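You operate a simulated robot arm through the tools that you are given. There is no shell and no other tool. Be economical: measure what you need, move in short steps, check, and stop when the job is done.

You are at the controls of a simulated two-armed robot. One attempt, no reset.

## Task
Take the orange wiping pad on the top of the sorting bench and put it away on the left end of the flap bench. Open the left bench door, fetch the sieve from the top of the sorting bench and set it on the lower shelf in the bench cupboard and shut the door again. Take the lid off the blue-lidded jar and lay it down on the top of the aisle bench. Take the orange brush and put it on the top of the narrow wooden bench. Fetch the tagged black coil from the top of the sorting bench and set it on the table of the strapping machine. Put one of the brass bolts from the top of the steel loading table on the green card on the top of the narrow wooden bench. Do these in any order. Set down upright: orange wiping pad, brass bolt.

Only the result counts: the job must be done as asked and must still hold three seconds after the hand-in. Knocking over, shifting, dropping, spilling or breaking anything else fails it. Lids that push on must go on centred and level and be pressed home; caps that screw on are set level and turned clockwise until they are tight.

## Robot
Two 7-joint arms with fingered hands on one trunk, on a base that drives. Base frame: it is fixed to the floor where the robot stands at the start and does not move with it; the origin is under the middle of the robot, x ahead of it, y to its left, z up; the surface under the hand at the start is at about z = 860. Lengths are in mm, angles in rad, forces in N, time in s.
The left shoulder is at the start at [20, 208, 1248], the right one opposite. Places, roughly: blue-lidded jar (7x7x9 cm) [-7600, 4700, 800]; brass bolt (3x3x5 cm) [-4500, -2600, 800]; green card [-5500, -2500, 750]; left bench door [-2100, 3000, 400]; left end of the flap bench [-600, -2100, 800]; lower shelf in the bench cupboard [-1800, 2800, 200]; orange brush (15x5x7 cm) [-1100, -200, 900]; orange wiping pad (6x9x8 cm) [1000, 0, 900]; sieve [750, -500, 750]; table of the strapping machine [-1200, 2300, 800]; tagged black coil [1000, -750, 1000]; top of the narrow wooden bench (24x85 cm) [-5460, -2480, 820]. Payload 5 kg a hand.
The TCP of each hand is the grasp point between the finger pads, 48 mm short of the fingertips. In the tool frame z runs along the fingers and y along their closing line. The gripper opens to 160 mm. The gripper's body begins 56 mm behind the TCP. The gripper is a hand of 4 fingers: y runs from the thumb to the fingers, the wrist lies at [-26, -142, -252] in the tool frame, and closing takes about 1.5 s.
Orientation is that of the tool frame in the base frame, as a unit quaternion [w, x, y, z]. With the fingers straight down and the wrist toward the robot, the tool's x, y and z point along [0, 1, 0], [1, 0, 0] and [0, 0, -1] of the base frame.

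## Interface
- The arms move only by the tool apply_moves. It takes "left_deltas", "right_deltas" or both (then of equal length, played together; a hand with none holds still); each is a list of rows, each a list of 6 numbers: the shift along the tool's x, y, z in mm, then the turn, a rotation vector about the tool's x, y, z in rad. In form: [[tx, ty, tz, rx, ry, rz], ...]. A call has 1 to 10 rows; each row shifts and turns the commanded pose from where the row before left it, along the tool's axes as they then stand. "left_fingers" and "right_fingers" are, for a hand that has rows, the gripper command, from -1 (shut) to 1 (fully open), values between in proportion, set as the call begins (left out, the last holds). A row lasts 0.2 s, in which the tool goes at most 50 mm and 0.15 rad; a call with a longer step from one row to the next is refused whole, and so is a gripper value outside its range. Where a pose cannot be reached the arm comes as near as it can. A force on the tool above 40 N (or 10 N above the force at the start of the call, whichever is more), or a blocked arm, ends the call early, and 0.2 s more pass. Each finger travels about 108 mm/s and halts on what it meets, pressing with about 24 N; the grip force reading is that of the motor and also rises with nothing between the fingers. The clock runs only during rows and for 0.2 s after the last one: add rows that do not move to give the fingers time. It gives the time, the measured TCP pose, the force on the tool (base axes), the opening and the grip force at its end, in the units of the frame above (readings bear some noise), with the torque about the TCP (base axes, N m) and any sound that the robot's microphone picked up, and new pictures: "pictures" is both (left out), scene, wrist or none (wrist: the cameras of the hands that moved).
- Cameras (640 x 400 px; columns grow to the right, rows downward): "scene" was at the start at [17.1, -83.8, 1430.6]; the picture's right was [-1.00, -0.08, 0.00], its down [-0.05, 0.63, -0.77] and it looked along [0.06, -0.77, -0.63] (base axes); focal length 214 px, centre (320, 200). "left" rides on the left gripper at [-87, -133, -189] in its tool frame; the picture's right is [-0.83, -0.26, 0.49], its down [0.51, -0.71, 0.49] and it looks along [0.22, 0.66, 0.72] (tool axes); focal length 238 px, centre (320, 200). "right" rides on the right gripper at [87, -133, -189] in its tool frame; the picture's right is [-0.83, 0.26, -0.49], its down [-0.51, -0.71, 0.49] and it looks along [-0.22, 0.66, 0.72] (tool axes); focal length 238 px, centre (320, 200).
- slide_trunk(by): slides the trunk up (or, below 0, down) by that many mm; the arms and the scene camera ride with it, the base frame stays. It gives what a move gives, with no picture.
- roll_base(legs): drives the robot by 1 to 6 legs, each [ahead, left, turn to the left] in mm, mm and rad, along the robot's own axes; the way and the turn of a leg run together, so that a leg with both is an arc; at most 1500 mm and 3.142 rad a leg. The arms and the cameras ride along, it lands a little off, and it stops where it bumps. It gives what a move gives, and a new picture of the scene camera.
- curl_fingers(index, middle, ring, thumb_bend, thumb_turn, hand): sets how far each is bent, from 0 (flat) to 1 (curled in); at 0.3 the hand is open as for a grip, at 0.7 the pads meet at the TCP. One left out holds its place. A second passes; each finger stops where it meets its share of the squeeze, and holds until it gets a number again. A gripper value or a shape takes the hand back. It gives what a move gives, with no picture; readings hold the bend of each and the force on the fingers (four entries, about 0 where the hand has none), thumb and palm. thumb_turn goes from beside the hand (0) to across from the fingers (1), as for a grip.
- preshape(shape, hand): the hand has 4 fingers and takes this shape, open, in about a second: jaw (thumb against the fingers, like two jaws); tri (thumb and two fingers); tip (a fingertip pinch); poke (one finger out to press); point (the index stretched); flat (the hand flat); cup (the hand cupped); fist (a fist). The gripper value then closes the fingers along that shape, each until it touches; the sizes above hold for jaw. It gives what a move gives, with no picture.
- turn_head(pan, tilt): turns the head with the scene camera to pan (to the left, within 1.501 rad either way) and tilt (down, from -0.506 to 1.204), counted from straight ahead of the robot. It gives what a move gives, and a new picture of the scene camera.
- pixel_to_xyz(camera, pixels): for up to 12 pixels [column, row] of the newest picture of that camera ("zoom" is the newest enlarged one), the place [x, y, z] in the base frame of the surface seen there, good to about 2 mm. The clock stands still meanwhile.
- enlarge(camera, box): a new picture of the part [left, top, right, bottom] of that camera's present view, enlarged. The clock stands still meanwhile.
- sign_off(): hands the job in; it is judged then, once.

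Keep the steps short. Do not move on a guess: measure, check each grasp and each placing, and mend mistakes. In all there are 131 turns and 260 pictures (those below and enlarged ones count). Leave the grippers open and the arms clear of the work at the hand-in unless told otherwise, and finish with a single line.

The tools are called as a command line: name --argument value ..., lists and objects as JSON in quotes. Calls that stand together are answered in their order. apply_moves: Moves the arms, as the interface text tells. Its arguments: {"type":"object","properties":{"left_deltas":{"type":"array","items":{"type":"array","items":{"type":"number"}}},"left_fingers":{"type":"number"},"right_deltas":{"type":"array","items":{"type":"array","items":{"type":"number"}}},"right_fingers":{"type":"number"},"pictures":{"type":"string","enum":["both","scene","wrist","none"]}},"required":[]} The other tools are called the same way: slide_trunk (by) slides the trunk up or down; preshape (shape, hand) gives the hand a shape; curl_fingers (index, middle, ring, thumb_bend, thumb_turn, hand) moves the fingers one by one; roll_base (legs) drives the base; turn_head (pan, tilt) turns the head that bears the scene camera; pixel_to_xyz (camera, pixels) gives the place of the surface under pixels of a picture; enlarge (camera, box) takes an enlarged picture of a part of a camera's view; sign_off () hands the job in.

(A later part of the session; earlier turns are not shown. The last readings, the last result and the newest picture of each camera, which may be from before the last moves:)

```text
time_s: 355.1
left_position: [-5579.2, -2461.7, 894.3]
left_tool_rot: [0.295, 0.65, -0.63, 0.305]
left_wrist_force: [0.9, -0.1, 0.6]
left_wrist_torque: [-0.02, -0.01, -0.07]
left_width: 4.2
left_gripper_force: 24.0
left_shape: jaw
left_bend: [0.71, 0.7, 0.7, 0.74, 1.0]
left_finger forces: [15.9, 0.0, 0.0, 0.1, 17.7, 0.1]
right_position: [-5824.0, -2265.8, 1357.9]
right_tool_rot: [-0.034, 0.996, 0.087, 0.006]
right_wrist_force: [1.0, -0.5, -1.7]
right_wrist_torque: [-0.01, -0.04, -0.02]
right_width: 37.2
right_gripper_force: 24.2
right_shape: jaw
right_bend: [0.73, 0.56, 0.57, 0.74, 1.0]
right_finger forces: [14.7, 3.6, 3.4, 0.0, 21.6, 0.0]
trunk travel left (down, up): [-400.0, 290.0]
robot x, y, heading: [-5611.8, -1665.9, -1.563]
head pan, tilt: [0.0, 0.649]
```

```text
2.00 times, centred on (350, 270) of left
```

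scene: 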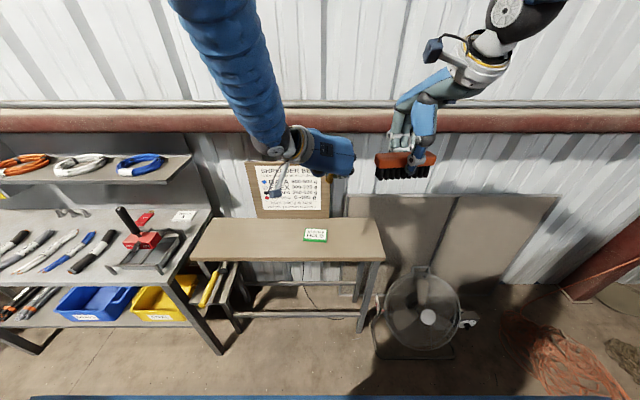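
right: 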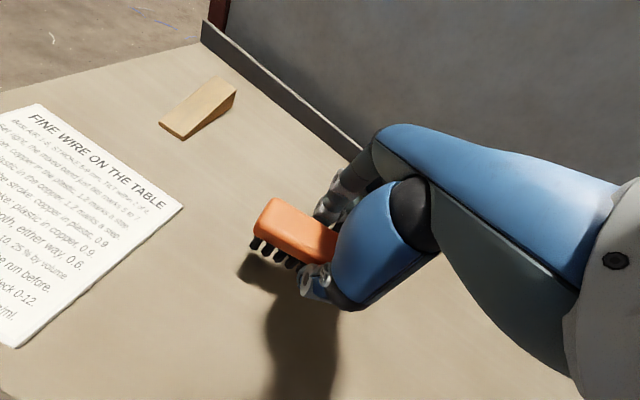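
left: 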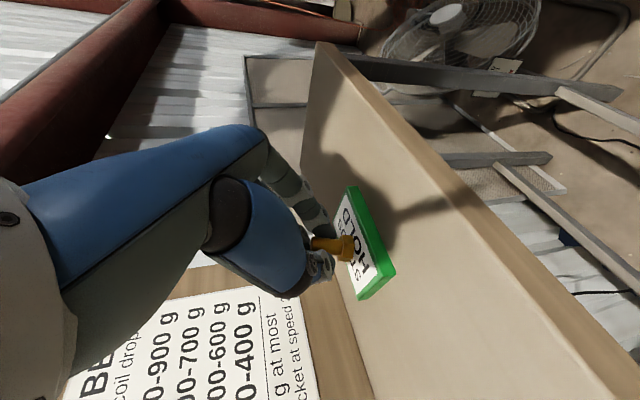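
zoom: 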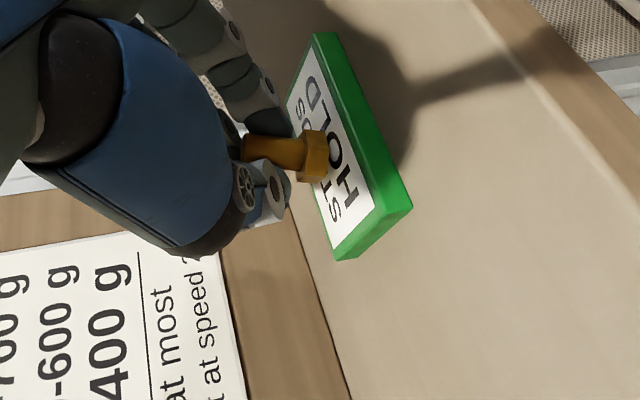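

Almost down. Two more millimetres and then a force check.

apply_moves --left_deltas '[[-1.1, 0, 1, 0, 0, 0], [-0.8, 0, 0.6, 0, 0, 0], [0, 0, 0, 0, 0, 0], [0, 0, 0, 0, 0, 0]]' --pictures "none"

```text
time_s: 356.1
left_position: [-5581.0, -2462.5, 891.9]
left_tool_rot: [0.294, 0.65, -0.631, 0.304]
left_wrist_force: [0.5, -0.5, 11.5]
left_wrist_torque: [-0.25, 0.1, 0.06]
left_width: 4.2
left_gripper_force: 23.8
left_shape: jaw
left_bend: [0.71, 0.7, 0.7, 0.74, 1.0]
left_finger forces: [15.1, 0.1, 0.0, 0.1, 19.9, 0.1]
right_position: [-5823.6, -2263.9, 1357.9]
right_tool_rot: [-0.033, 0.996, 0.086, 0.006]
right_wrist_force: [0.3, 0.6, -1.6]
right_wrist_torque: [0.0, 0.0, -0.02]
right_width: 37.4
right_gripper_force: 23.8
right_shape: jaw
right_bend: [0.73, 0.56, 0.57, 0.74, 1.0]
right_finger forces: [14.8, 3.5, 3.5, 0.0, 21.6, 0.0]
trunk travel left (down, up): [-400.0, 290.0]
robot x, y, heading: [-5610.6, -1666.8, -1.565]
head pan, tilt: [0.0, 0.649]
```

It is resting on the card (11 N). I open to ~55 mm and withdraw along the finger line.

apply_moves --left_deltas '[[0.6, 0, -0.5, 0, 0, 0], [0, 0, 0, 0, 0, 0], [0, 0, 0, 0, 0, 0], [0, 0, 0, 0, 0, 0], [0, 0, -25, 0, 0, 0], [0, 0, -40, 0, 0, 0], [0, 0, -45, 0, 0, 0]]' --left_fingers -0.3 --pictures "wrist"

enlarge --camera "left" --box '[250, 150, 450, 350]'

```text
time_s: 357.7
left_position: [-5582.0, -2377.4, 964.4]
left_tool_rot: [0.294, 0.65, -0.631, 0.305]
left_wrist_force: [-0.9, 0.4, -1.0]
left_wrist_torque: [-0.12, -0.01, 0.05]
left_width: 55.6
left_gripper_force: 0.1
left_shape: jaw
left_bend: [0.74, 0.52, 0.49, 0.73, 1.0]
left_finger forces: [0.0, 0.1, 0.0, 0.0, 0.0, 0.0]
right_position: [-5823.8, -2263.1, 1358.7]
right_tool_rot: [-0.033, 0.996, 0.086, 0.006]
right_wrist_force: [0.4, 0.3, -0.6]
right_wrist_torque: [-0.11, 0.02, -0.03]
right_width: 36.9
right_gripper_force: 24.0
right_shape: jaw
right_bend: [0.73, 0.56, 0.57, 0.74, 1.0]
right_finger forces: [14.8, 3.5, 3.3, 0.0, 21.6, 0.0]
trunk travel left (down, up): [-400.0, 290.0]
robot x, y, heading: [-5608.4, -1666.8, -1.571]
head pan, tilt: [0.0, 0.649]
```

left: 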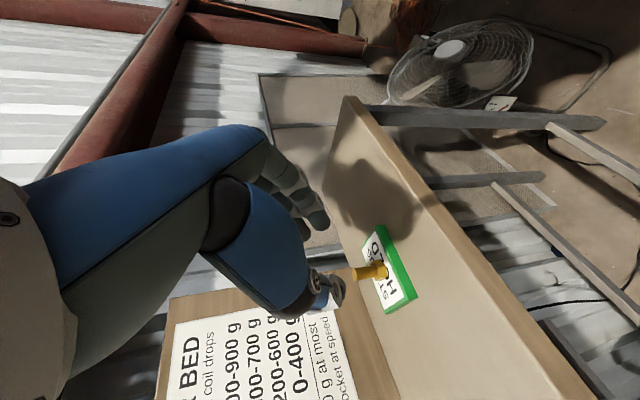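

```text
2.00 times, centred on (350, 250) of left
```

zoom: 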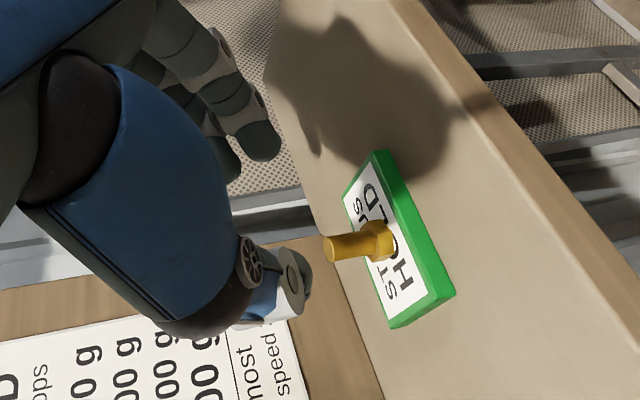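

The bolt stands upright in the middle of the green card. Now the brush: I bring the right hand to [-5770,-2470], clear of the card, while the left retreats.

apply_moves --right_deltas '[[0, 0, 0, -0.065, -0.018, 0], [2, 23.5, 42, 0, 0, 0], [2, 23.5, 42, 0, 0, 0], [2, 23.5, 42, 0, 0, 0], [2, 23.5, 42, 0, 0, 0], [2, 23.5, 42, 0, 0, 0], [2, 23.5, 42, 0, 0, 0], [2, 23.5, 42, 0, 0, 0], [2, 23.5, 42, 0, 0, 0], [2, 23.5, 42, 0, 0, 0]]' --left_deltas '[[0, 0, -30, 0, 0, 0], [0, 0, -30, 0, 0, 0], [0, 0, -30, 0, 0, 0], [0, 0, -30, 0, 0, 0], [0, 0, 0, 0, 0, 0], [0, 0, 0, 0, 0, 0], [0, 0, 0, 0, 0, 0], [0, 0, 0, 0, 0, 0], [0, 0, 0, 0, 0, 0], [0, 0, 0, 0, 0, 0]]' --pictures "scene"

enlarge --camera "scene" --box '[270, 170, 430, 270]'

```text
time_s: 359.9
left_position: [-5585.4, -2287.7, 1037.4]
left_tool_rot: [0.293, 0.651, -0.632, 0.303]
left_wrist_force: [-1.1, -1.7, -0.3]
left_wrist_torque: [0.04, 0.02, -0.04]
left_width: 55.5
left_gripper_force: 0.1
left_shape: jaw
left_bend: [0.74, 0.51, 0.49, 0.73, 1.0]
left_finger forces: [0.1, 0.0, 0.0, 0.0, 0.1, 0.0]
right_position: [-5772.6, -2472.7, 977.8]
right_tool_rot: [-0.001, 0.996, 0.085, -0.001]
right_wrist_force: [-0.5, -2.5, -0.3]
right_wrist_torque: [0.23, 0.01, 0.04]
right_width: 37.4
right_gripper_force: 23.6
right_shape: jaw
right_bend: [0.73, 0.56, 0.57, 0.74, 1.0]
right_finger forces: [14.8, 3.5, 3.3, 0.0, 21.3, 0.0]
trunk travel left (down, up): [-400.0, 290.0]
robot x, y, heading: [-5610.1, -1665.7, -1.566]
head pan, tilt: [0.0, 0.649]
```

scene: 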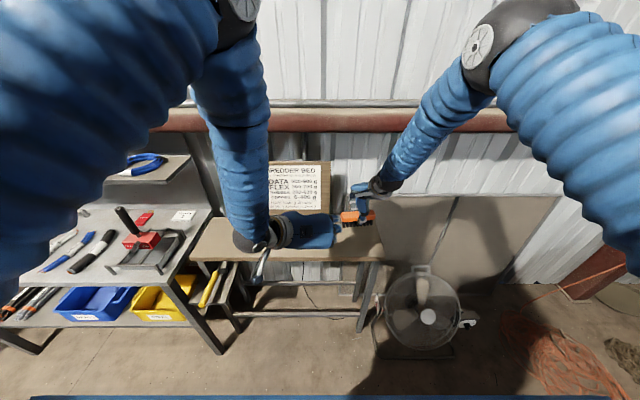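

```text
4.00 times, centred on (350, 220) of scene
```

zoom: 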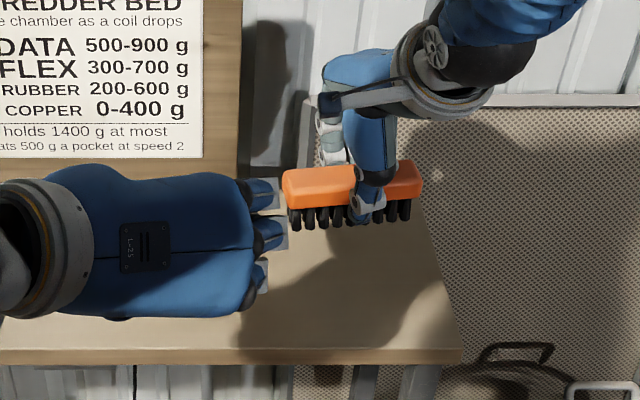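

The brush hovers over the right part of the bench. I lower it to z≈891 and check the force.

apply_moves --right_deltas '[[0, 0, 40, 0, 0, 0], [0, 0, 32, 0, 0, 0], [0, 0, 10, 0, 0, 0], [0, 0, 4, 0, 0, 0], [0, 0, 2, 0, 0, 0], [0, 0, 0, 0, 0, 0]]' --pictures "wrist"

```text
time_s: 361.3
left_position: [-5585.6, -2286.0, 1040.6]
left_tool_rot: [0.294, 0.65, -0.631, 0.304]
left_wrist_force: [-0.8, -0.4, -0.1]
left_wrist_torque: [0.0, 0.01, -0.03]
left_width: 55.8
left_gripper_force: 0.0
left_shape: jaw
left_bend: [0.74, 0.51, 0.49, 0.73, 1.0]
left_finger forces: [0.0, 0.1, 0.0, 0.0, 0.1, 0.2]
right_position: [-5771.0, -2470.5, 890.4]
right_tool_rot: [-0.002, 0.996, 0.086, -0.001]
right_wrist_force: [0.1, -1.1, -1.3]
right_wrist_torque: [-0.02, -0.04, 0.0]
right_width: 37.3
right_gripper_force: 24.2
right_shape: jaw
right_bend: [0.73, 0.56, 0.57, 0.74, 1.0]
right_finger forces: [14.9, 3.3, 3.2, 0.1, 21.4, 0.0]
trunk travel left (down, up): [-400.0, 290.0]
robot x, y, heading: [-5609.4, -1667.8, -1.565]
head pan, tilt: [0.0, 0.649]
```

right: 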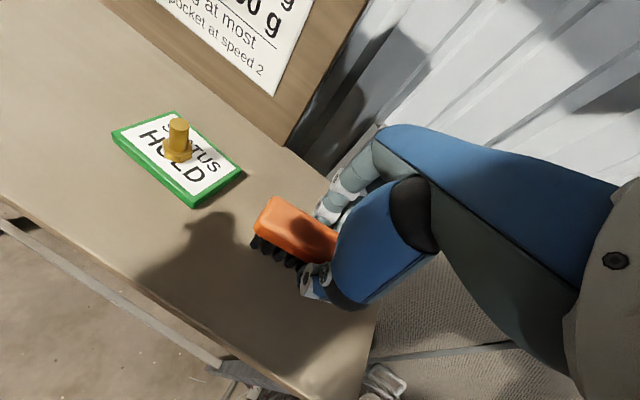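

Nearly down, the bolt still upright. A couple of millimetres more, then release and lift.

apply_moves --right_deltas '[[0, 0, 1.5, 0, 0, 0], [0, 0, 1, 0, 0, 0], [0, 0, 0, 0, 0, 0]]' --pictures "none"

apply_moves --right_deltas '[[0, 0, 0, 0, 0, 0], [0, 0, 0, 0, 0, 0], [0, 0, 0, 0, 0, 0], [0, 0, -15, 0, 0, 0], [0, 0, -35, 0, 0, 0], [0, 0, -45, 0, 0, 0], [0, 0, -45, 0, 0, 0], [0, 0, -45, 0, 0, 0], [0, -30, -30, 0, 0, 0]]' --right_fingers 0.1 --pictures "wrist"

```text
time_s: 362.1
left_position: [-5585.6, -2285.7, 1039.8]
left_tool_rot: [0.294, 0.65, -0.632, 0.303]
left_wrist_force: [0.0, -0.6, -0.8]
left_wrist_torque: [0.01, -0.01, 0.0]
left_width: 55.5
left_gripper_force: 0.0
left_shape: jaw
left_bend: [0.74, 0.51, 0.49, 0.73, 1.0]
left_finger forces: [0.0, 0.0, 0.1, 0.0, 0.0, 0.0]
right_position: [-5770.3, -2471.4, 890.3]
right_tool_rot: [0.0, 0.996, 0.086, -0.001]
right_wrist_force: [-1.8, 0.2, 3.6]
right_wrist_torque: [-0.04, 0.0, 0.01]
right_width: 37.3
right_gripper_force: 24.1
right_shape: jaw
right_bend: [0.73, 0.56, 0.57, 0.74, 1.0]
right_finger forces: [14.9, 3.4, 3.2, 0.0, 22.2, 0.0]
trunk travel left (down, up): [-400.0, 290.0]
robot x, y, heading: [-5610.8, -1663.4, -1.564]
head pan, tilt: [0.0, 0.649]
```

```text
time_s: 364.1
left_position: [-5584.7, -2284.7, 1041.7]
left_tool_rot: [0.294, 0.65, -0.632, 0.304]
left_wrist_force: [0.2, 1.2, 0.1]
left_wrist_torque: [-0.05, 0.03, 0.02]
left_width: 55.8
left_gripper_force: 0.1
left_shape: jaw
left_bend: [0.74, 0.51, 0.49, 0.73, 1.0]
left_finger forces: [0.0, 0.0, 0.0, 0.1, 0.0, 0.0]
right_position: [-5773.9, -2440.3, 1106.0]
right_tool_rot: [0.0, 0.996, 0.085, -0.001]
right_wrist_force: [0.2, 1.8, -1.3]
right_wrist_torque: [-0.21, 0.01, -0.05]
right_width: 87.7
right_gripper_force: 0.0
right_shape: jaw
right_bend: [0.74, 0.43, 0.4, 0.67, 1.0]
right_finger forces: [0.0, 0.1, 0.1, 0.0, 0.0, 0.0]
trunk travel left (down, up): [-400.0, 290.0]
robot x, y, heading: [-5609.7, -1669.9, -1.567]
head pan, tilt: [0.0, 0.649]
```

right: 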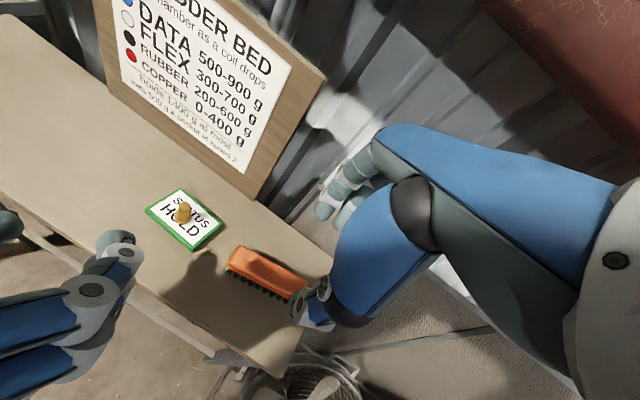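

Brush and bolt are both in place. Next, the jar. I draw the hands in and look west and north-west for a route.

apply_moves --right_deltas '[[0, -40, -20, 0, 0, 0], [0, -45, 0, 0, 0, 0], [0, -45, 0, 0, 0, 0], [20, -40, 0, 0, 0, 0], [20, 0, 0, 0, 0, 0], [0, 0, 0, 0, 0, 0]]' --left_deltas '[[0, 0, -30, 0, -0.145, 0], [0, 0, -30, 0, -0.145, 0], [0, 0, 0, 0, -0.145, 0], [0, 0, 0, 0, -0.145, 0], [0, 0, 0, 0, -0.145, 0], [0, 0, 0, 0, -0.145, 0]]' --pictures "none"

apply_moves --left_deltas '[[0, 0, 0, 0, 0, -0.145], [0, 0, 0, 0, 0, -0.145], [0, 0, 0, 0, 0, -0.145], [0, 0, 0, 0, 0, -0.145], [0, 0, 0, 0, 0, -0.145], [0, 0, 0, 0, 0, -0.145], [0, 0, 0, 0, 0, -0.145], [0, 0, 0, 0, 0, -0.145], [0, 0, 0, 0, 0, -0.145], [0, 0, 0, 0, 0, -0.145]]' --left_fingers 1 --pictures "none"

turn_head --pan -1.4 --tilt 0.35

pixel_to_xyz --camera "scene" --pixels '[[150, 250], [200, 220], [250, 200], [100, 200], [420, 200], [450, 250], [500, 200], [550, 200], [600, 220], [600, 300], [450, 150], [300, 150]]'

```text
time_s: 365.5
left_position: [-5588.7, -2244.0, 1082.0]
left_tool_rot: [0.0, 0.718, -0.696, 0.001]
left_wrist_force: [0.9, -1.0, -0.1]
left_wrist_torque: [0.05, 0.03, 0.01]
left_width: 55.7
left_gripper_force: 0.1
left_shape: jaw
left_bend: [0.74, 0.51, 0.49, 0.73, 1.0]
left_finger forces: [0.0, 0.0, 0.0, 0.0, 0.1, 0.1]
right_position: [-5763.8, -2268.0, 1124.9]
right_tool_rot: [-0.001, 0.996, 0.086, -0.002]
right_wrist_force: [0.5, 0.1, -0.3]
right_wrist_torque: [0.03, 0.03, -0.01]
right_width: 87.9
right_gripper_force: 0.1
right_shape: jaw
right_bend: [0.74, 0.43, 0.4, 0.67, 1.0]
right_finger forces: [0.1, 0.1, 0.0, 0.0, 0.0, 0.1]
trunk travel left (down, up): [-400.0, 290.0]
robot x, y, heading: [-5608.5, -1669.2, -1.565]
head pan, tilt: [0.0, 0.649]
```

```text
time_s: 367.7
left_position: [-5586.3, -2243.7, 1082.4]
left_tool_rot: [0.001, 0.999, -0.047, 0.002]
left_wrist_force: [-1.0, 0.6, -0.2]
left_wrist_torque: [-0.02, 0.0, 0.04]
left_width: 159.8
left_gripper_force: 0.0
left_shape: jaw
left_bend: [0.3, 0.3, 0.3, 0.3, 0.97]
left_finger forces: [0.0, 0.1, 0.0, 0.0, 0.0, 0.0]
right_position: [-5763.7, -2267.8, 1124.6]
right_tool_rot: [0.0, 0.996, 0.084, 0.0]
right_wrist_force: [-0.1, -0.5, -0.8]
right_wrist_torque: [-0.01, -0.03, 0.03]
right_width: 87.7
right_gripper_force: 0.0
right_shape: jaw
right_bend: [0.74, 0.43, 0.4, 0.67, 1.0]
right_finger forces: [0.1, 0.0, 0.0, 0.0, 0.0, 0.1]
trunk travel left (down, up): [-400.0, 290.0]
robot x, y, heading: [-5608.9, -1668.2, -1.564]
head pan, tilt: [0.0, 0.649]
```

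```text
time_s: 369.2
left_position: [-5586.8, -2244.1, 1082.1]
left_tool_rot: [0.001, 0.999, -0.047, 0.001]
left_wrist_force: [-0.1, 0.0, 0.0]
left_wrist_torque: [-0.01, 0.0, -0.02]
left_width: 159.8
left_gripper_force: 0.1
left_shape: jaw
left_bend: [0.3, 0.3, 0.3, 0.3, 0.97]
left_finger forces: [0.0, 0.0, 0.1, 0.1, 0.1, 0.1]
right_position: [-5764.0, -2266.3, 1124.5]
right_tool_rot: [-0.001, 0.996, 0.086, 0.0]
right_wrist_force: [-0.4, -0.2, -0.3]
right_wrist_torque: [0.01, -0.02, -0.01]
right_width: 87.9
right_gripper_force: 0.0
right_shape: jaw
right_bend: [0.74, 0.43, 0.4, 0.67, 1.0]
right_finger forces: [0.0, 0.0, 0.1, 0.0, 0.0, 0.1]
trunk travel left (down, up): [-400.0, 290.0]
robot x, y, heading: [-5610.7, -1669.8, -1.567]
head pan, tilt: [-1.4, 0.351]
```

scene: 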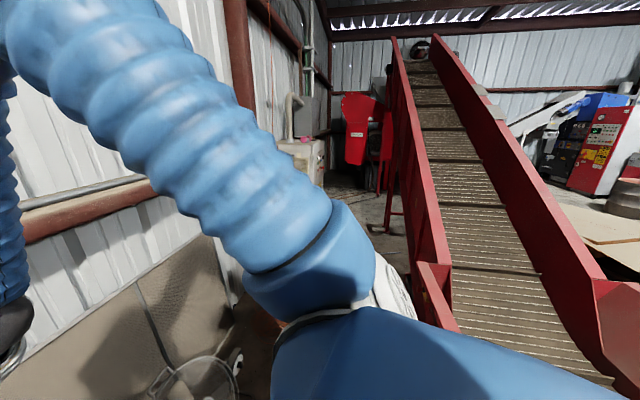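

```text
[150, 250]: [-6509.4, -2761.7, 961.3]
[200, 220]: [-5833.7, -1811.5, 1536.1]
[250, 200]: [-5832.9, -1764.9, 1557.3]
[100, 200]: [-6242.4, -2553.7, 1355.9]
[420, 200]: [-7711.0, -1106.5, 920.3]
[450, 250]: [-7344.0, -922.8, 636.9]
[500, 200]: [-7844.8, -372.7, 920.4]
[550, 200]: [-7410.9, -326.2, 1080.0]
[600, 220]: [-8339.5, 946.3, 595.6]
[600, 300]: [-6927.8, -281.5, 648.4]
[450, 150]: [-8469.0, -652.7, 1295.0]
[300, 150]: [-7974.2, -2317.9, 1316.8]
```

The conveyor blocks the way west, so I go back east, then north along the known aisle at x≈-2750 facing -x, and look west from there.

roll_base --legs '[[0, 1450, 0], [0, 1400, 0], [0, 0, -1.5746]]'

roll_base --legs '[[0, -1450, 0], [0, -1450, 0], [0, -1350, 0]]'

turn_head --pan 0.0 --tilt 0.25

pixel_to_xyz --camera "scene" --pixels '[[150, 220], [200, 220], [250, 220], [300, 220], [350, 220], [400, 220], [450, 220], [320, 180], [360, 180], [280, 180], [320, 300], [400, 180]]'

```text
time_s: 382.6
left_position: [-2796.5, -2247.9, 1081.3]
left_tool_rot: [0.002, 0.997, -0.071, -0.001]
left_wrist_force: [-13.3, 0.1, 0.1]
left_wrist_torque: [-0.1, -0.89, -0.98]
left_width: 159.7
left_gripper_force: 0.1
left_shape: jaw
left_bend: [0.3, 0.3, 0.3, 0.3, 0.97]
left_finger forces: [0.0, 0.0, 13.1, 0.0, 0.1, 0.1]
right_position: [-2962.8, -2267.4, 1126.7]
right_tool_rot: [0.0, 0.998, 0.069, -0.001]
right_wrist_force: [1.2, 0.2, 0.0]
right_wrist_torque: [-0.04, 0.1, -0.05]
right_width: 87.7
right_gripper_force: 0.2
right_shape: jaw
right_bend: [0.74, 0.43, 0.4, 0.67, 1.0]
right_finger forces: [0.1, 0.0, 0.0, 0.1, 0.0, 0.1]
trunk travel left (down, up): [-400.0, 290.0]
robot x, y, heading: [-2789.9, -1671.4, -1.599]
head pan, tilt: [-1.4, 0.351]
stopped in leg 2: the force on the tool passed its limit at 47 N (the readings are from after the stop); the commanded pose is now the measured one
```

scene: 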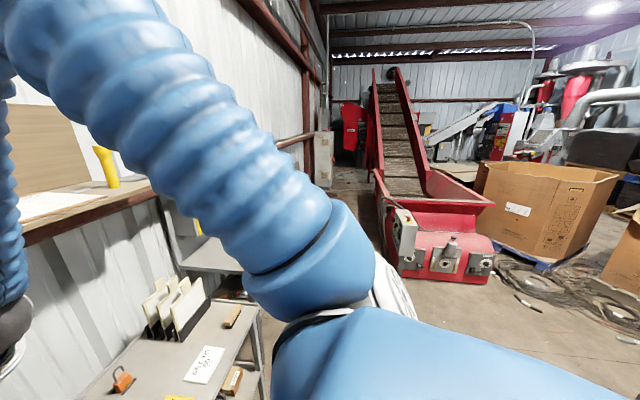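

```text
time_s: 400.2
left_position: [-6466.3, -2072.1, 1082.3]
left_tool_rot: [0.001, 0.986, -0.169, 0.002]
left_wrist_force: [-3.1, 0.6, 0.3]
left_wrist_torque: [-0.15, -0.34, 0.04]
left_width: 159.8
left_gripper_force: 0.2
left_shape: jaw
left_bend: [0.3, 0.3, 0.3, 0.3, 0.97]
left_finger forces: [0.1, 0.0, 0.0, 0.1, 0.0, 0.0]
right_position: [-6637.5, -2057.0, 1125.7]
right_tool_rot: [0.002, 1.0, -0.03, 0.001]
right_wrist_force: [-3.6, 1.6, -0.3]
right_wrist_torque: [-0.18, -0.31, 0.03]
right_width: 87.8
right_gripper_force: 0.0
right_shape: jaw
right_bend: [0.74, 0.43, 0.4, 0.67, 1.0]
right_finger forces: [0.0, 0.1, 0.1, 0.1, 0.0, 0.0]
trunk travel left (down, up): [-400.0, 290.0]
robot x, y, heading: [-6346.5, -1512.3, -1.8]
head pan, tilt: [-1.4, 0.351]
stopped in leg 3: the robot was blocked; the commanded pose is now the measured one
```

scene: 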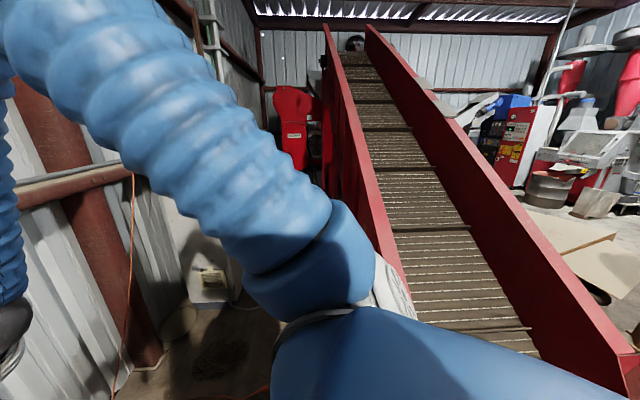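

```text
time_s: 401.7
left_position: [-6461.9, -2075.1, 1081.9]
left_tool_rot: [0.001, 0.986, -0.166, -0.001]
left_wrist_force: [-0.3, 1.0, 0.3]
left_wrist_torque: [-0.02, -0.04, 0.0]
left_width: 160.1
left_gripper_force: 0.1
left_shape: jaw
left_bend: [0.3, 0.3, 0.3, 0.3, 0.97]
left_finger forces: [0.1, 0.0, 0.1, 0.0, 0.0, 0.1]
right_position: [-6632.1, -2060.0, 1124.7]
right_tool_rot: [0.0, 1.0, -0.029, -0.001]
right_wrist_force: [-0.5, -0.9, -0.5]
right_wrist_torque: [0.02, -0.04, 0.01]
right_width: 87.7
right_gripper_force: 0.0
right_shape: jaw
right_bend: [0.74, 0.43, 0.4, 0.67, 1.0]
right_finger forces: [0.0, 0.0, 0.0, 0.1, 0.0, 0.0]
trunk travel left (down, up): [-400.0, 290.0]
robot x, y, heading: [-6346.7, -1507.7, -1.793]
head pan, tilt: [0.0, 0.25]
```

scene: 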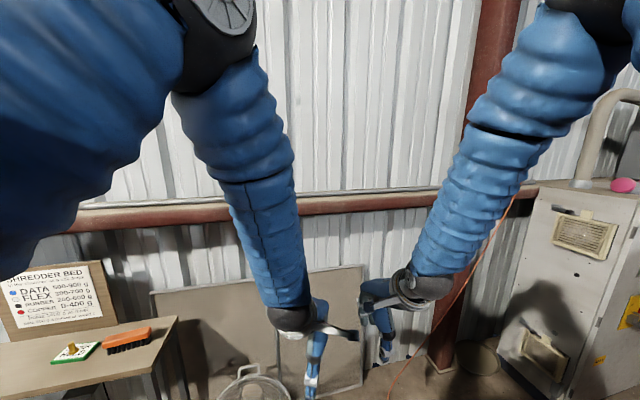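

```text
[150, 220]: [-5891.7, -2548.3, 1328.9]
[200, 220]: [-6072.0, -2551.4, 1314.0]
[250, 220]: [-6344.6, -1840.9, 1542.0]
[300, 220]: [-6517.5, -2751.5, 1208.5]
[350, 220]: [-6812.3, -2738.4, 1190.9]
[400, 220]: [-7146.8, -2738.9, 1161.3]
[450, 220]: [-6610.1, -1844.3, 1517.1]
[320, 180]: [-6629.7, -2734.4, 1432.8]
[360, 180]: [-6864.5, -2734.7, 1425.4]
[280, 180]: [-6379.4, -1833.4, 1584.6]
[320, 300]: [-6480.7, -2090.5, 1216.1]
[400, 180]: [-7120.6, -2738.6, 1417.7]
```

That went wrong: a finger met the blue panel, the turn was skipped, and the next drive ran back west. The bolt and brush still stand. I raise the trunk for clearance, straighten up, go back east, turn to face -x, and back off – all in a single call this time.

slide_trunk --by 180

roll_base --legs '[[0, 150, 0], [0, 0, 0.222], [0, 1450, 0], [0, 1420, 0], [0, 0, -1.571], [-560, 0, 0]]'

```text
time_s: 403.7
left_position: [-6461.9, -2073.9, 1261.4]
left_tool_rot: [0.001, 0.986, -0.167, -0.001]
left_wrist_force: [0.3, 0.1, 0.4]
left_wrist_torque: [0.03, 0.03, 0.01]
left_width: 159.8
left_gripper_force: 0.0
left_shape: jaw
left_bend: [0.3, 0.3, 0.3, 0.3, 0.97]
left_finger forces: [0.0, 0.0, 0.0, 0.0, 0.0, 0.1]
right_position: [-6631.2, -2059.8, 1304.3]
right_tool_rot: [-0.001, 1.0, -0.028, 0.0]
right_wrist_force: [0.7, -0.1, 0.2]
right_wrist_torque: [0.02, -0.01, -0.02]
right_width: 87.8
right_gripper_force: 0.1
right_shape: jaw
right_bend: [0.74, 0.43, 0.4, 0.67, 1.0]
right_finger forces: [0.0, 0.0, 0.0, 0.0, 0.0, 0.0]
trunk travel left (down, up): [-580.0, 110.0]
robot x, y, heading: [-6346.7, -1510.3, -1.796]
head pan, tilt: [0.0, 0.25]
```

```text
time_s: 425.8
left_position: [-3369.0, -1535.4, 1261.0]
left_tool_rot: [0.0, -0.689, 0.724, 0.001]
left_wrist_force: [-0.2, 0.6, 0.2]
left_wrist_torque: [-0.04, -0.03, 0.0]
left_width: 160.0
left_gripper_force: 0.0
left_shape: jaw
left_bend: [0.3, 0.3, 0.3, 0.3, 0.97]
left_finger forces: [0.0, 0.0, 0.0, 0.0, 0.0, 0.0]
right_position: [-3403.0, -1368.2, 1305.2]
right_tool_rot: [0.001, 0.783, -0.622, -0.002]
right_wrist_force: [0.0, 0.2, 0.2]
right_wrist_torque: [-0.04, 0.0, 0.0]
right_width: 87.8
right_gripper_force: 0.0
right_shape: jaw
right_bend: [0.74, 0.43, 0.4, 0.67, 1.0]
right_finger forces: [0.1, 0.1, 0.0, 0.0, 0.1, 0.0]
trunk travel left (down, up): [-580.0, 110.0]
robot x, y, heading: [-2796.7, -1488.0, -3.084]
head pan, tilt: [0.0, 0.25]
```

scene: 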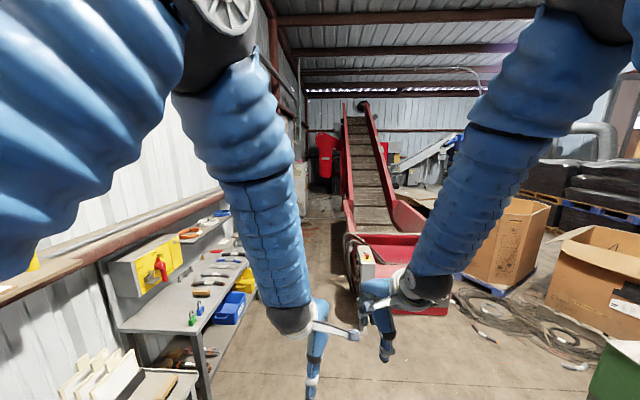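

Back on track at [-2797,-1488] facing -x. I strafe north 4.2 m and look west.

roll_base --legs '[[0, 0, -0.058], [0, -1400, 0], [0, -1400, 0], [0, -1400, 0]]'

turn_head --pan -0.1 --tilt 0.25

pixel_to_xyz --camera "scene" --pixels '[[100, 230], [150, 230], [200, 230], [250, 230], [300, 230], [340, 230], [380, 230], [420, 230], [470, 230], [520, 230], [300, 180], [360, 180]]'

```text
time_s: 446.2
left_position: [-3413.3, 2660.8, 1261.4]
left_tool_rot: [-0.002, -0.669, 0.743, 0.001]
left_wrist_force: [0.5, 0.1, -0.2]
left_wrist_torque: [0.0, -0.01, -0.01]
left_width: 159.6
left_gripper_force: 0.0
left_shape: jaw
left_bend: [0.3, 0.3, 0.3, 0.3, 0.97]
left_finger forces: [0.0, 0.1, 0.0, 0.0, 0.0, 0.0]
right_position: [-3437.1, 2829.6, 1305.4]
right_tool_rot: [0.0, 0.765, -0.643, 0.0]
right_wrist_force: [0.3, -0.4, -0.1]
right_wrist_torque: [-0.01, 0.01, 0.0]
right_width: 87.7
right_gripper_force: 0.0
right_shape: jaw
right_bend: [0.74, 0.43, 0.4, 0.67, 1.0]
right_finger forces: [0.0, 0.0, 0.0, 0.0, 0.0, 0.0]
trunk travel left (down, up): [-580.0, 110.0]
robot x, y, heading: [-2837.0, 2678.3, -3.136]
head pan, tilt: [0.0, 0.25]
```

scene: 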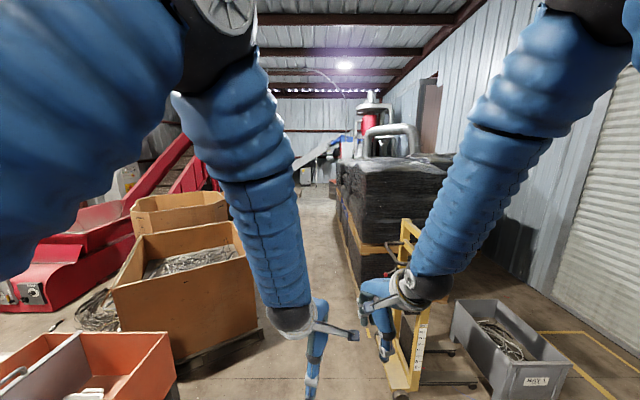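

```text
time_s: 446.9
left_position: [-3414.0, 2661.4, 1262.6]
left_tool_rot: [0.0, -0.669, 0.744, 0.001]
left_wrist_force: [0.3, 0.0, -0.6]
left_wrist_torque: [-0.03, 0.0, 0.01]
left_width: 159.8
left_gripper_force: 0.1
left_shape: jaw
left_bend: [0.3, 0.3, 0.3, 0.3, 0.97]
left_finger forces: [0.0, 0.1, 0.0, 0.0, 0.0, 0.1]
right_position: [-3439.0, 2831.4, 1305.6]
right_tool_rot: [0.0, 0.765, -0.644, 0.0]
right_wrist_force: [0.1, 0.5, -0.7]
right_wrist_torque: [0.0, 0.01, 0.0]
right_width: 88.0
right_gripper_force: 0.0
right_shape: jaw
right_bend: [0.74, 0.43, 0.4, 0.67, 1.0]
right_finger forces: [0.0, 0.0, 0.0, 0.0, 0.0, 0.1]
trunk travel left (down, up): [-580.0, 110.0]
robot x, y, heading: [-2836.5, 2677.8, -3.136]
head pan, tilt: [-0.099, 0.25]
```

scene: 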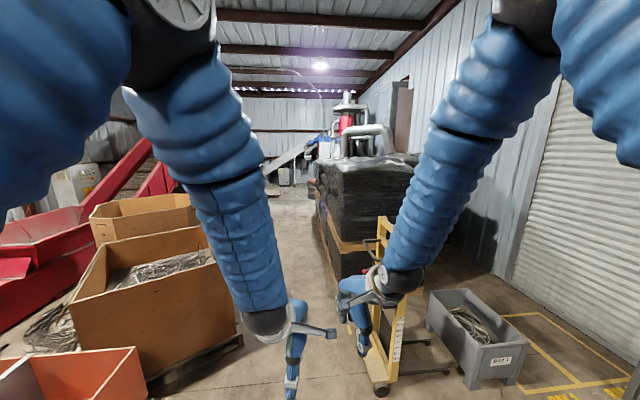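

```text
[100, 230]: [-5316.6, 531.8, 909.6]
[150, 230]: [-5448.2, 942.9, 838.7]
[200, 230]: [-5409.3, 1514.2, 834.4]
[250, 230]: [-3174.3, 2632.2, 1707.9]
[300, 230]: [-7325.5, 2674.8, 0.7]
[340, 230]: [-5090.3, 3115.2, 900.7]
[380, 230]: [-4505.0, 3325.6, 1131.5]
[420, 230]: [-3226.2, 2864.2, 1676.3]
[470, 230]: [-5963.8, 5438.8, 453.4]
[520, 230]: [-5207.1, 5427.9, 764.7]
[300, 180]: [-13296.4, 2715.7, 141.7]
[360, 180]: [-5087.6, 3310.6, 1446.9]
```

The corridor at y≈2650 is clear past the boxes and bales. I drive ahead 4.3 m and look to the right for the jar.

roll_base --legs '[[0, 60, -0.005], [1450, 0, 0], [1450, 0, 0], [1400, 0, 0]]'

turn_head --pan -0.9 --tilt 0.35

turn_head --pan -1.45 --tilt 0.35

pixel_to_xyz --camera "scene" --pixels '[[100, 200], [150, 200], [200, 200], [250, 200], [300, 200], [200, 250], [250, 250], [450, 200], [500, 200], [550, 200], [100, 150], [200, 150]]'

```text
time_s: 467.9
left_position: [-7676.9, 2561.8, 1261.4]
left_tool_rot: [-0.001, -0.676, 0.737, 0.001]
left_wrist_force: [-0.3, 0.2, 1.0]
left_wrist_torque: [0.0, -0.01, 0.02]
left_width: 159.8
left_gripper_force: 0.0
left_shape: jaw
left_bend: [0.3, 0.3, 0.3, 0.3, 0.97]
left_finger forces: [0.0, 0.0, 0.1, 0.0, 0.0, 0.0]
right_position: [-7704.1, 2730.5, 1304.8]
right_tool_rot: [0.0, 0.771, -0.636, 0.0]
right_wrist_force: [0.2, 0.5, 0.3]
right_wrist_torque: [0.02, -0.01, 0.01]
right_width: 87.8
right_gripper_force: 0.0
right_shape: jaw
right_bend: [0.74, 0.43, 0.4, 0.67, 1.0]
right_finger forces: [0.0, 0.0, 0.0, 0.0, 0.0, 0.1]
trunk travel left (down, up): [-580.0, 110.0]
robot x, y, heading: [-7101.6, 2590.4, -3.121]
head pan, tilt: [-0.099, 0.25]
```

scene: 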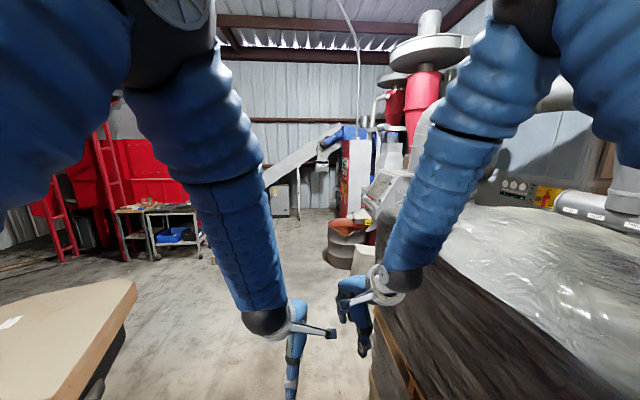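

```text
time_s: 469.0
left_position: [-7676.6, 2562.5, 1261.2]
left_tool_rot: [0.0, -0.676, 0.737, 0.0]
left_wrist_force: [0.6, 0.3, -1.0]
left_wrist_torque: [0.04, 0.0, 0.01]
left_width: 159.7
left_gripper_force: 0.1
left_shape: jaw
left_bend: [0.3, 0.3, 0.3, 0.3, 0.97]
left_finger forces: [0.1, 0.0, 0.0, 0.0, 0.0, 0.1]
right_position: [-7704.2, 2730.8, 1305.0]
right_tool_rot: [-0.001, 0.772, -0.636, -0.001]
right_wrist_force: [0.1, -0.4, 0.3]
right_wrist_torque: [0.02, -0.02, 0.01]
right_width: 87.5
right_gripper_force: 0.1
right_shape: jaw
right_bend: [0.74, 0.43, 0.4, 0.67, 1.0]
right_finger forces: [0.0, 0.0, 0.0, 0.0, 0.1, 0.0]
trunk travel left (down, up): [-580.0, 110.0]
robot x, y, heading: [-7102.9, 2590.3, -3.123]
head pan, tilt: [-0.901, 0.351]
```

scene: 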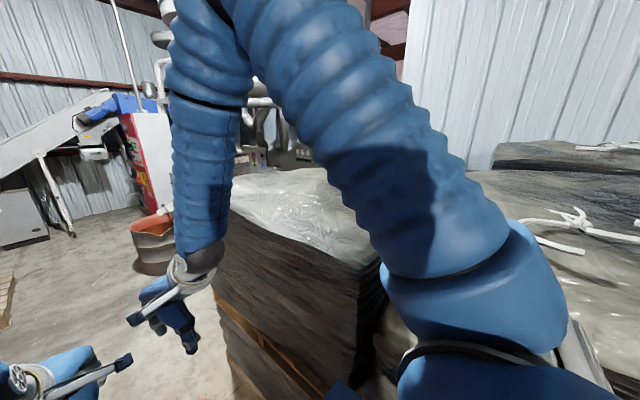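

```text
time_s: 470.0
left_position: [-7677.2, 2563.3, 1261.6]
left_tool_rot: [0.0, -0.676, 0.737, 0.001]
left_wrist_force: [0.4, -0.4, 1.0]
left_wrist_torque: [-0.03, -0.03, 0.03]
left_width: 159.8
left_gripper_force: 0.1
left_shape: jaw
left_bend: [0.3, 0.3, 0.3, 0.3, 0.97]
left_finger forces: [0.1, 0.1, 0.1, 0.1, 0.0, 0.1]
right_position: [-7703.9, 2730.3, 1305.4]
right_tool_rot: [-0.001, 0.771, -0.637, -0.001]
right_wrist_force: [0.8, 1.1, -0.4]
right_wrist_torque: [-0.01, -0.04, -0.03]
right_width: 87.8
right_gripper_force: 0.0
right_shape: jaw
right_bend: [0.74, 0.43, 0.4, 0.67, 1.0]
right_finger forces: [0.1, 0.0, 0.1, 0.1, 0.0, 0.1]
trunk travel left (down, up): [-580.0, 110.0]
robot x, y, heading: [-7098.2, 2591.2, -3.121]
head pan, tilt: [-1.45, 0.351]
```

scene: 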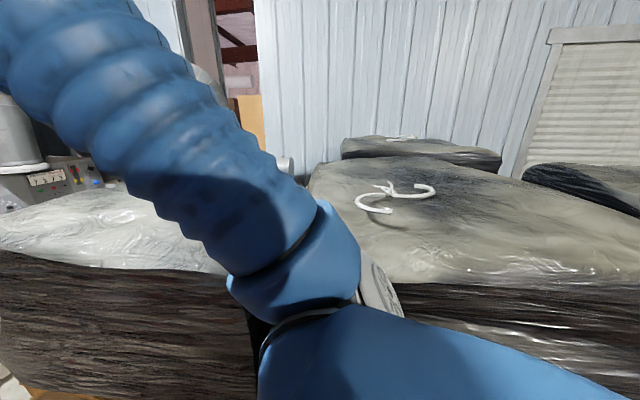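

```text
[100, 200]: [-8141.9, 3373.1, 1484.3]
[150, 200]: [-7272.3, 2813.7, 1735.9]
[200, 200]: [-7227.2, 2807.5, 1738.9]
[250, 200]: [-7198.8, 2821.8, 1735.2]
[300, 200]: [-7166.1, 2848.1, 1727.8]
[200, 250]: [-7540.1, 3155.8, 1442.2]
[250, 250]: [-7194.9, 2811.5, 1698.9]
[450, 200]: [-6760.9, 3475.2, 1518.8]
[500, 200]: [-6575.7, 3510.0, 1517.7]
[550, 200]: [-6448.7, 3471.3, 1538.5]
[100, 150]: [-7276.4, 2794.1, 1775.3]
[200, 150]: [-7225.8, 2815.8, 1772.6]
```

Bales stand to my right. I raise the trunk fully and look over them toward [-7600,4700].

slide_trunk --by 105

turn_head --pan -0.55 --tilt 0.3

pixel_to_xyz --camera "scene" --pixels '[[150, 250], [200, 250], [250, 250], [250, 200], [300, 300], [350, 220], [400, 200], [450, 180], [300, 180], [350, 180], [500, 200], [200, 200]]'

apply_moves --right_deltas '[[-45, 0, 0, 0, 0, 0], [-45, 0, 0, 0, 0, 0], [-45, 0, 0, 0, 0, 0], [-45, 0, 0, 0, 0, 0], [-45, 0, 0, 0, 0, 0]]' --pictures "none"

turn_head --pan -1.1 --tilt 0.3

pixel_to_xyz --camera "scene" --pixels '[[50, 200], [100, 200], [150, 200], [200, 180], [250, 160], [300, 160], [350, 160], [400, 160], [250, 200], [300, 130], [350, 130], [200, 150]]'

```text
time_s: 471.3
left_position: [-7677.0, 2562.2, 1366.2]
left_tool_rot: [0.0, -0.676, 0.737, 0.0]
left_wrist_force: [0.4, -0.3, 0.0]
left_wrist_torque: [-0.02, -0.03, 0.02]
left_width: 159.8
left_gripper_force: 0.0
left_shape: jaw
left_bend: [0.3, 0.3, 0.3, 0.3, 0.97]
left_finger forces: [0.0, 0.1, 0.0, 0.0, 0.0, 0.0]
right_position: [-7704.0, 2730.7, 1408.6]
right_tool_rot: [-0.001, 0.771, -0.636, -0.001]
right_wrist_force: [0.0, 0.4, 0.6]
right_wrist_torque: [0.0, -0.02, 0.01]
right_width: 88.1
right_gripper_force: 0.0
right_shape: jaw
right_bend: [0.74, 0.43, 0.4, 0.67, 1.0]
right_finger forces: [0.0, 0.0, 0.0, 0.0, 0.0, 0.1]
trunk travel left (down, up): [-685.0, 5.0]
robot x, y, heading: [-7099.8, 2589.7, -3.121]
head pan, tilt: [-1.45, 0.351]
```

```text
time_s: 472.5
left_position: [-7677.2, 2563.0, 1366.2]
left_tool_rot: [0.0, -0.676, 0.737, 0.0]
left_wrist_force: [-1.1, -0.4, -0.4]
left_wrist_torque: [0.01, -0.01, 0.01]
left_width: 159.9
left_gripper_force: 0.0
left_shape: jaw
left_bend: [0.3, 0.3, 0.3, 0.3, 0.97]
left_finger forces: [0.1, 0.0, 0.0, 0.0, 0.1, 0.0]
right_position: [-7704.1, 2730.9, 1409.7]
right_tool_rot: [-0.001, 0.772, -0.636, -0.001]
right_wrist_force: [0.5, -1.3, 0.3]
right_wrist_torque: [0.02, -0.02, -0.01]
right_width: 87.7
right_gripper_force: 0.1
right_shape: jaw
right_bend: [0.74, 0.43, 0.4, 0.67, 1.0]
right_finger forces: [0.0, 0.1, 0.0, 0.0, 0.0, 0.0]
trunk travel left (down, up): [-685.0, 5.0]
robot x, y, heading: [-7099.2, 2591.3, -3.113]
head pan, tilt: [-0.55, 0.3]
```

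scene: 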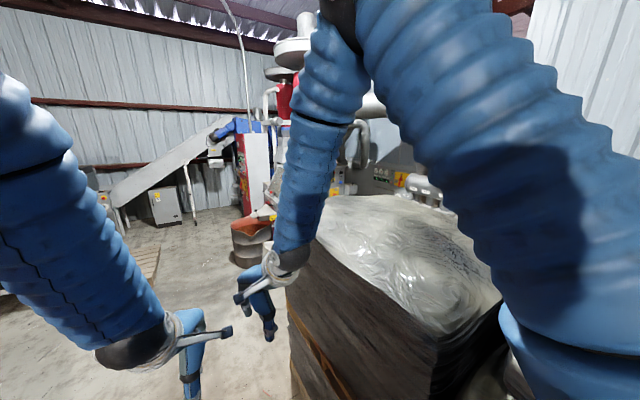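

```text
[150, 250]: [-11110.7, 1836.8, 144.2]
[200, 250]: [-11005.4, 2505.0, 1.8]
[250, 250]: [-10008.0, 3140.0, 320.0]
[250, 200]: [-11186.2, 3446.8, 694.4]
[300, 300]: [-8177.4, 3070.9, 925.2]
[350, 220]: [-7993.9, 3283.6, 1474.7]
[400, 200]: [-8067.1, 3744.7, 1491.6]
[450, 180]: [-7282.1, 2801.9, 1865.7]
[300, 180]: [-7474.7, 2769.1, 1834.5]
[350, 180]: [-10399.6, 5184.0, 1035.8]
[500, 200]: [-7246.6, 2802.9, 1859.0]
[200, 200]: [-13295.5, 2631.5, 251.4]
```

```text
time_s: 473.7
left_position: [-7676.5, 2567.2, 1365.8]
left_tool_rot: [-0.001, -0.675, 0.737, 0.0]
left_wrist_force: [0.4, 1.5, 0.1]
left_wrist_torque: [-0.15, -0.01, 0.01]
left_width: 160.1
left_gripper_force: 0.1
left_shape: jaw
left_bend: [0.3, 0.3, 0.3, 0.3, 0.97]
left_finger forces: [0.1, 0.0, 0.0, 0.0, 0.0, 0.1]
right_position: [-7745.6, 2956.8, 1409.8]
right_tool_rot: [0.001, 0.772, -0.636, 0.002]
right_wrist_force: [0.3, 1.0, 0.0]
right_wrist_torque: [-0.13, -0.01, 0.06]
right_width: 87.9
right_gripper_force: 0.1
right_shape: jaw
right_bend: [0.74, 0.43, 0.4, 0.67, 1.0]
right_finger forces: [0.1, 0.0, 0.2, 0.1, 0.0, 0.1]
trunk travel left (down, up): [-685.0, 5.0]
robot x, y, heading: [-7099.6, 2586.7, -3.117]
head pan, tilt: [-0.55, 0.3]
```

```text
time_s: 474.7
left_position: [-7676.3, 2560.9, 1366.1]
left_tool_rot: [0.0, -0.676, 0.737, 0.001]
left_wrist_force: [0.9, 0.1, 0.1]
left_wrist_torque: [0.03, 0.0, 0.03]
left_width: 159.7
left_gripper_force: 0.1
left_shape: jaw
left_bend: [0.3, 0.3, 0.3, 0.3, 0.97]
left_finger forces: [0.0, 0.0, 0.0, 0.0, 0.0, 0.0]
right_position: [-7744.4, 2952.0, 1411.1]
right_tool_rot: [0.0, 0.771, -0.636, -0.001]
right_wrist_force: [-0.2, -0.2, 0.1]
right_wrist_torque: [0.0, -0.01, -0.03]
right_width: 88.0
right_gripper_force: 0.1
right_shape: jaw
right_bend: [0.74, 0.43, 0.4, 0.67, 1.0]
right_finger forces: [0.0, 0.1, 0.1, 0.0, 0.0, 0.0]
trunk travel left (down, up): [-685.0, 5.0]
robot x, y, heading: [-7100.2, 2585.6, -3.112]
head pan, tilt: [-1.1, 0.3]
```

scene: 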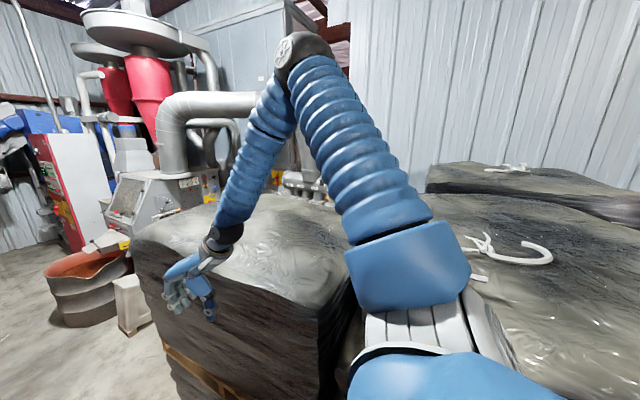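

```text
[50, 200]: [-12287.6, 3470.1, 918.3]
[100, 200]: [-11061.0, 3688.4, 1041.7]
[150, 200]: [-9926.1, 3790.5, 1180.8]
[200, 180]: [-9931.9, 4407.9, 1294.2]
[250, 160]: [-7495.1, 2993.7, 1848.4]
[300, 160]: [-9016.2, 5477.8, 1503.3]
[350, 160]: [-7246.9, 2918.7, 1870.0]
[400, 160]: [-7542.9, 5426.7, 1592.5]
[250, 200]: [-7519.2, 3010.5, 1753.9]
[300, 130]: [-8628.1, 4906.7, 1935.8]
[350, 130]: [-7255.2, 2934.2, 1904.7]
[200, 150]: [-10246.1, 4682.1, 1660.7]
```

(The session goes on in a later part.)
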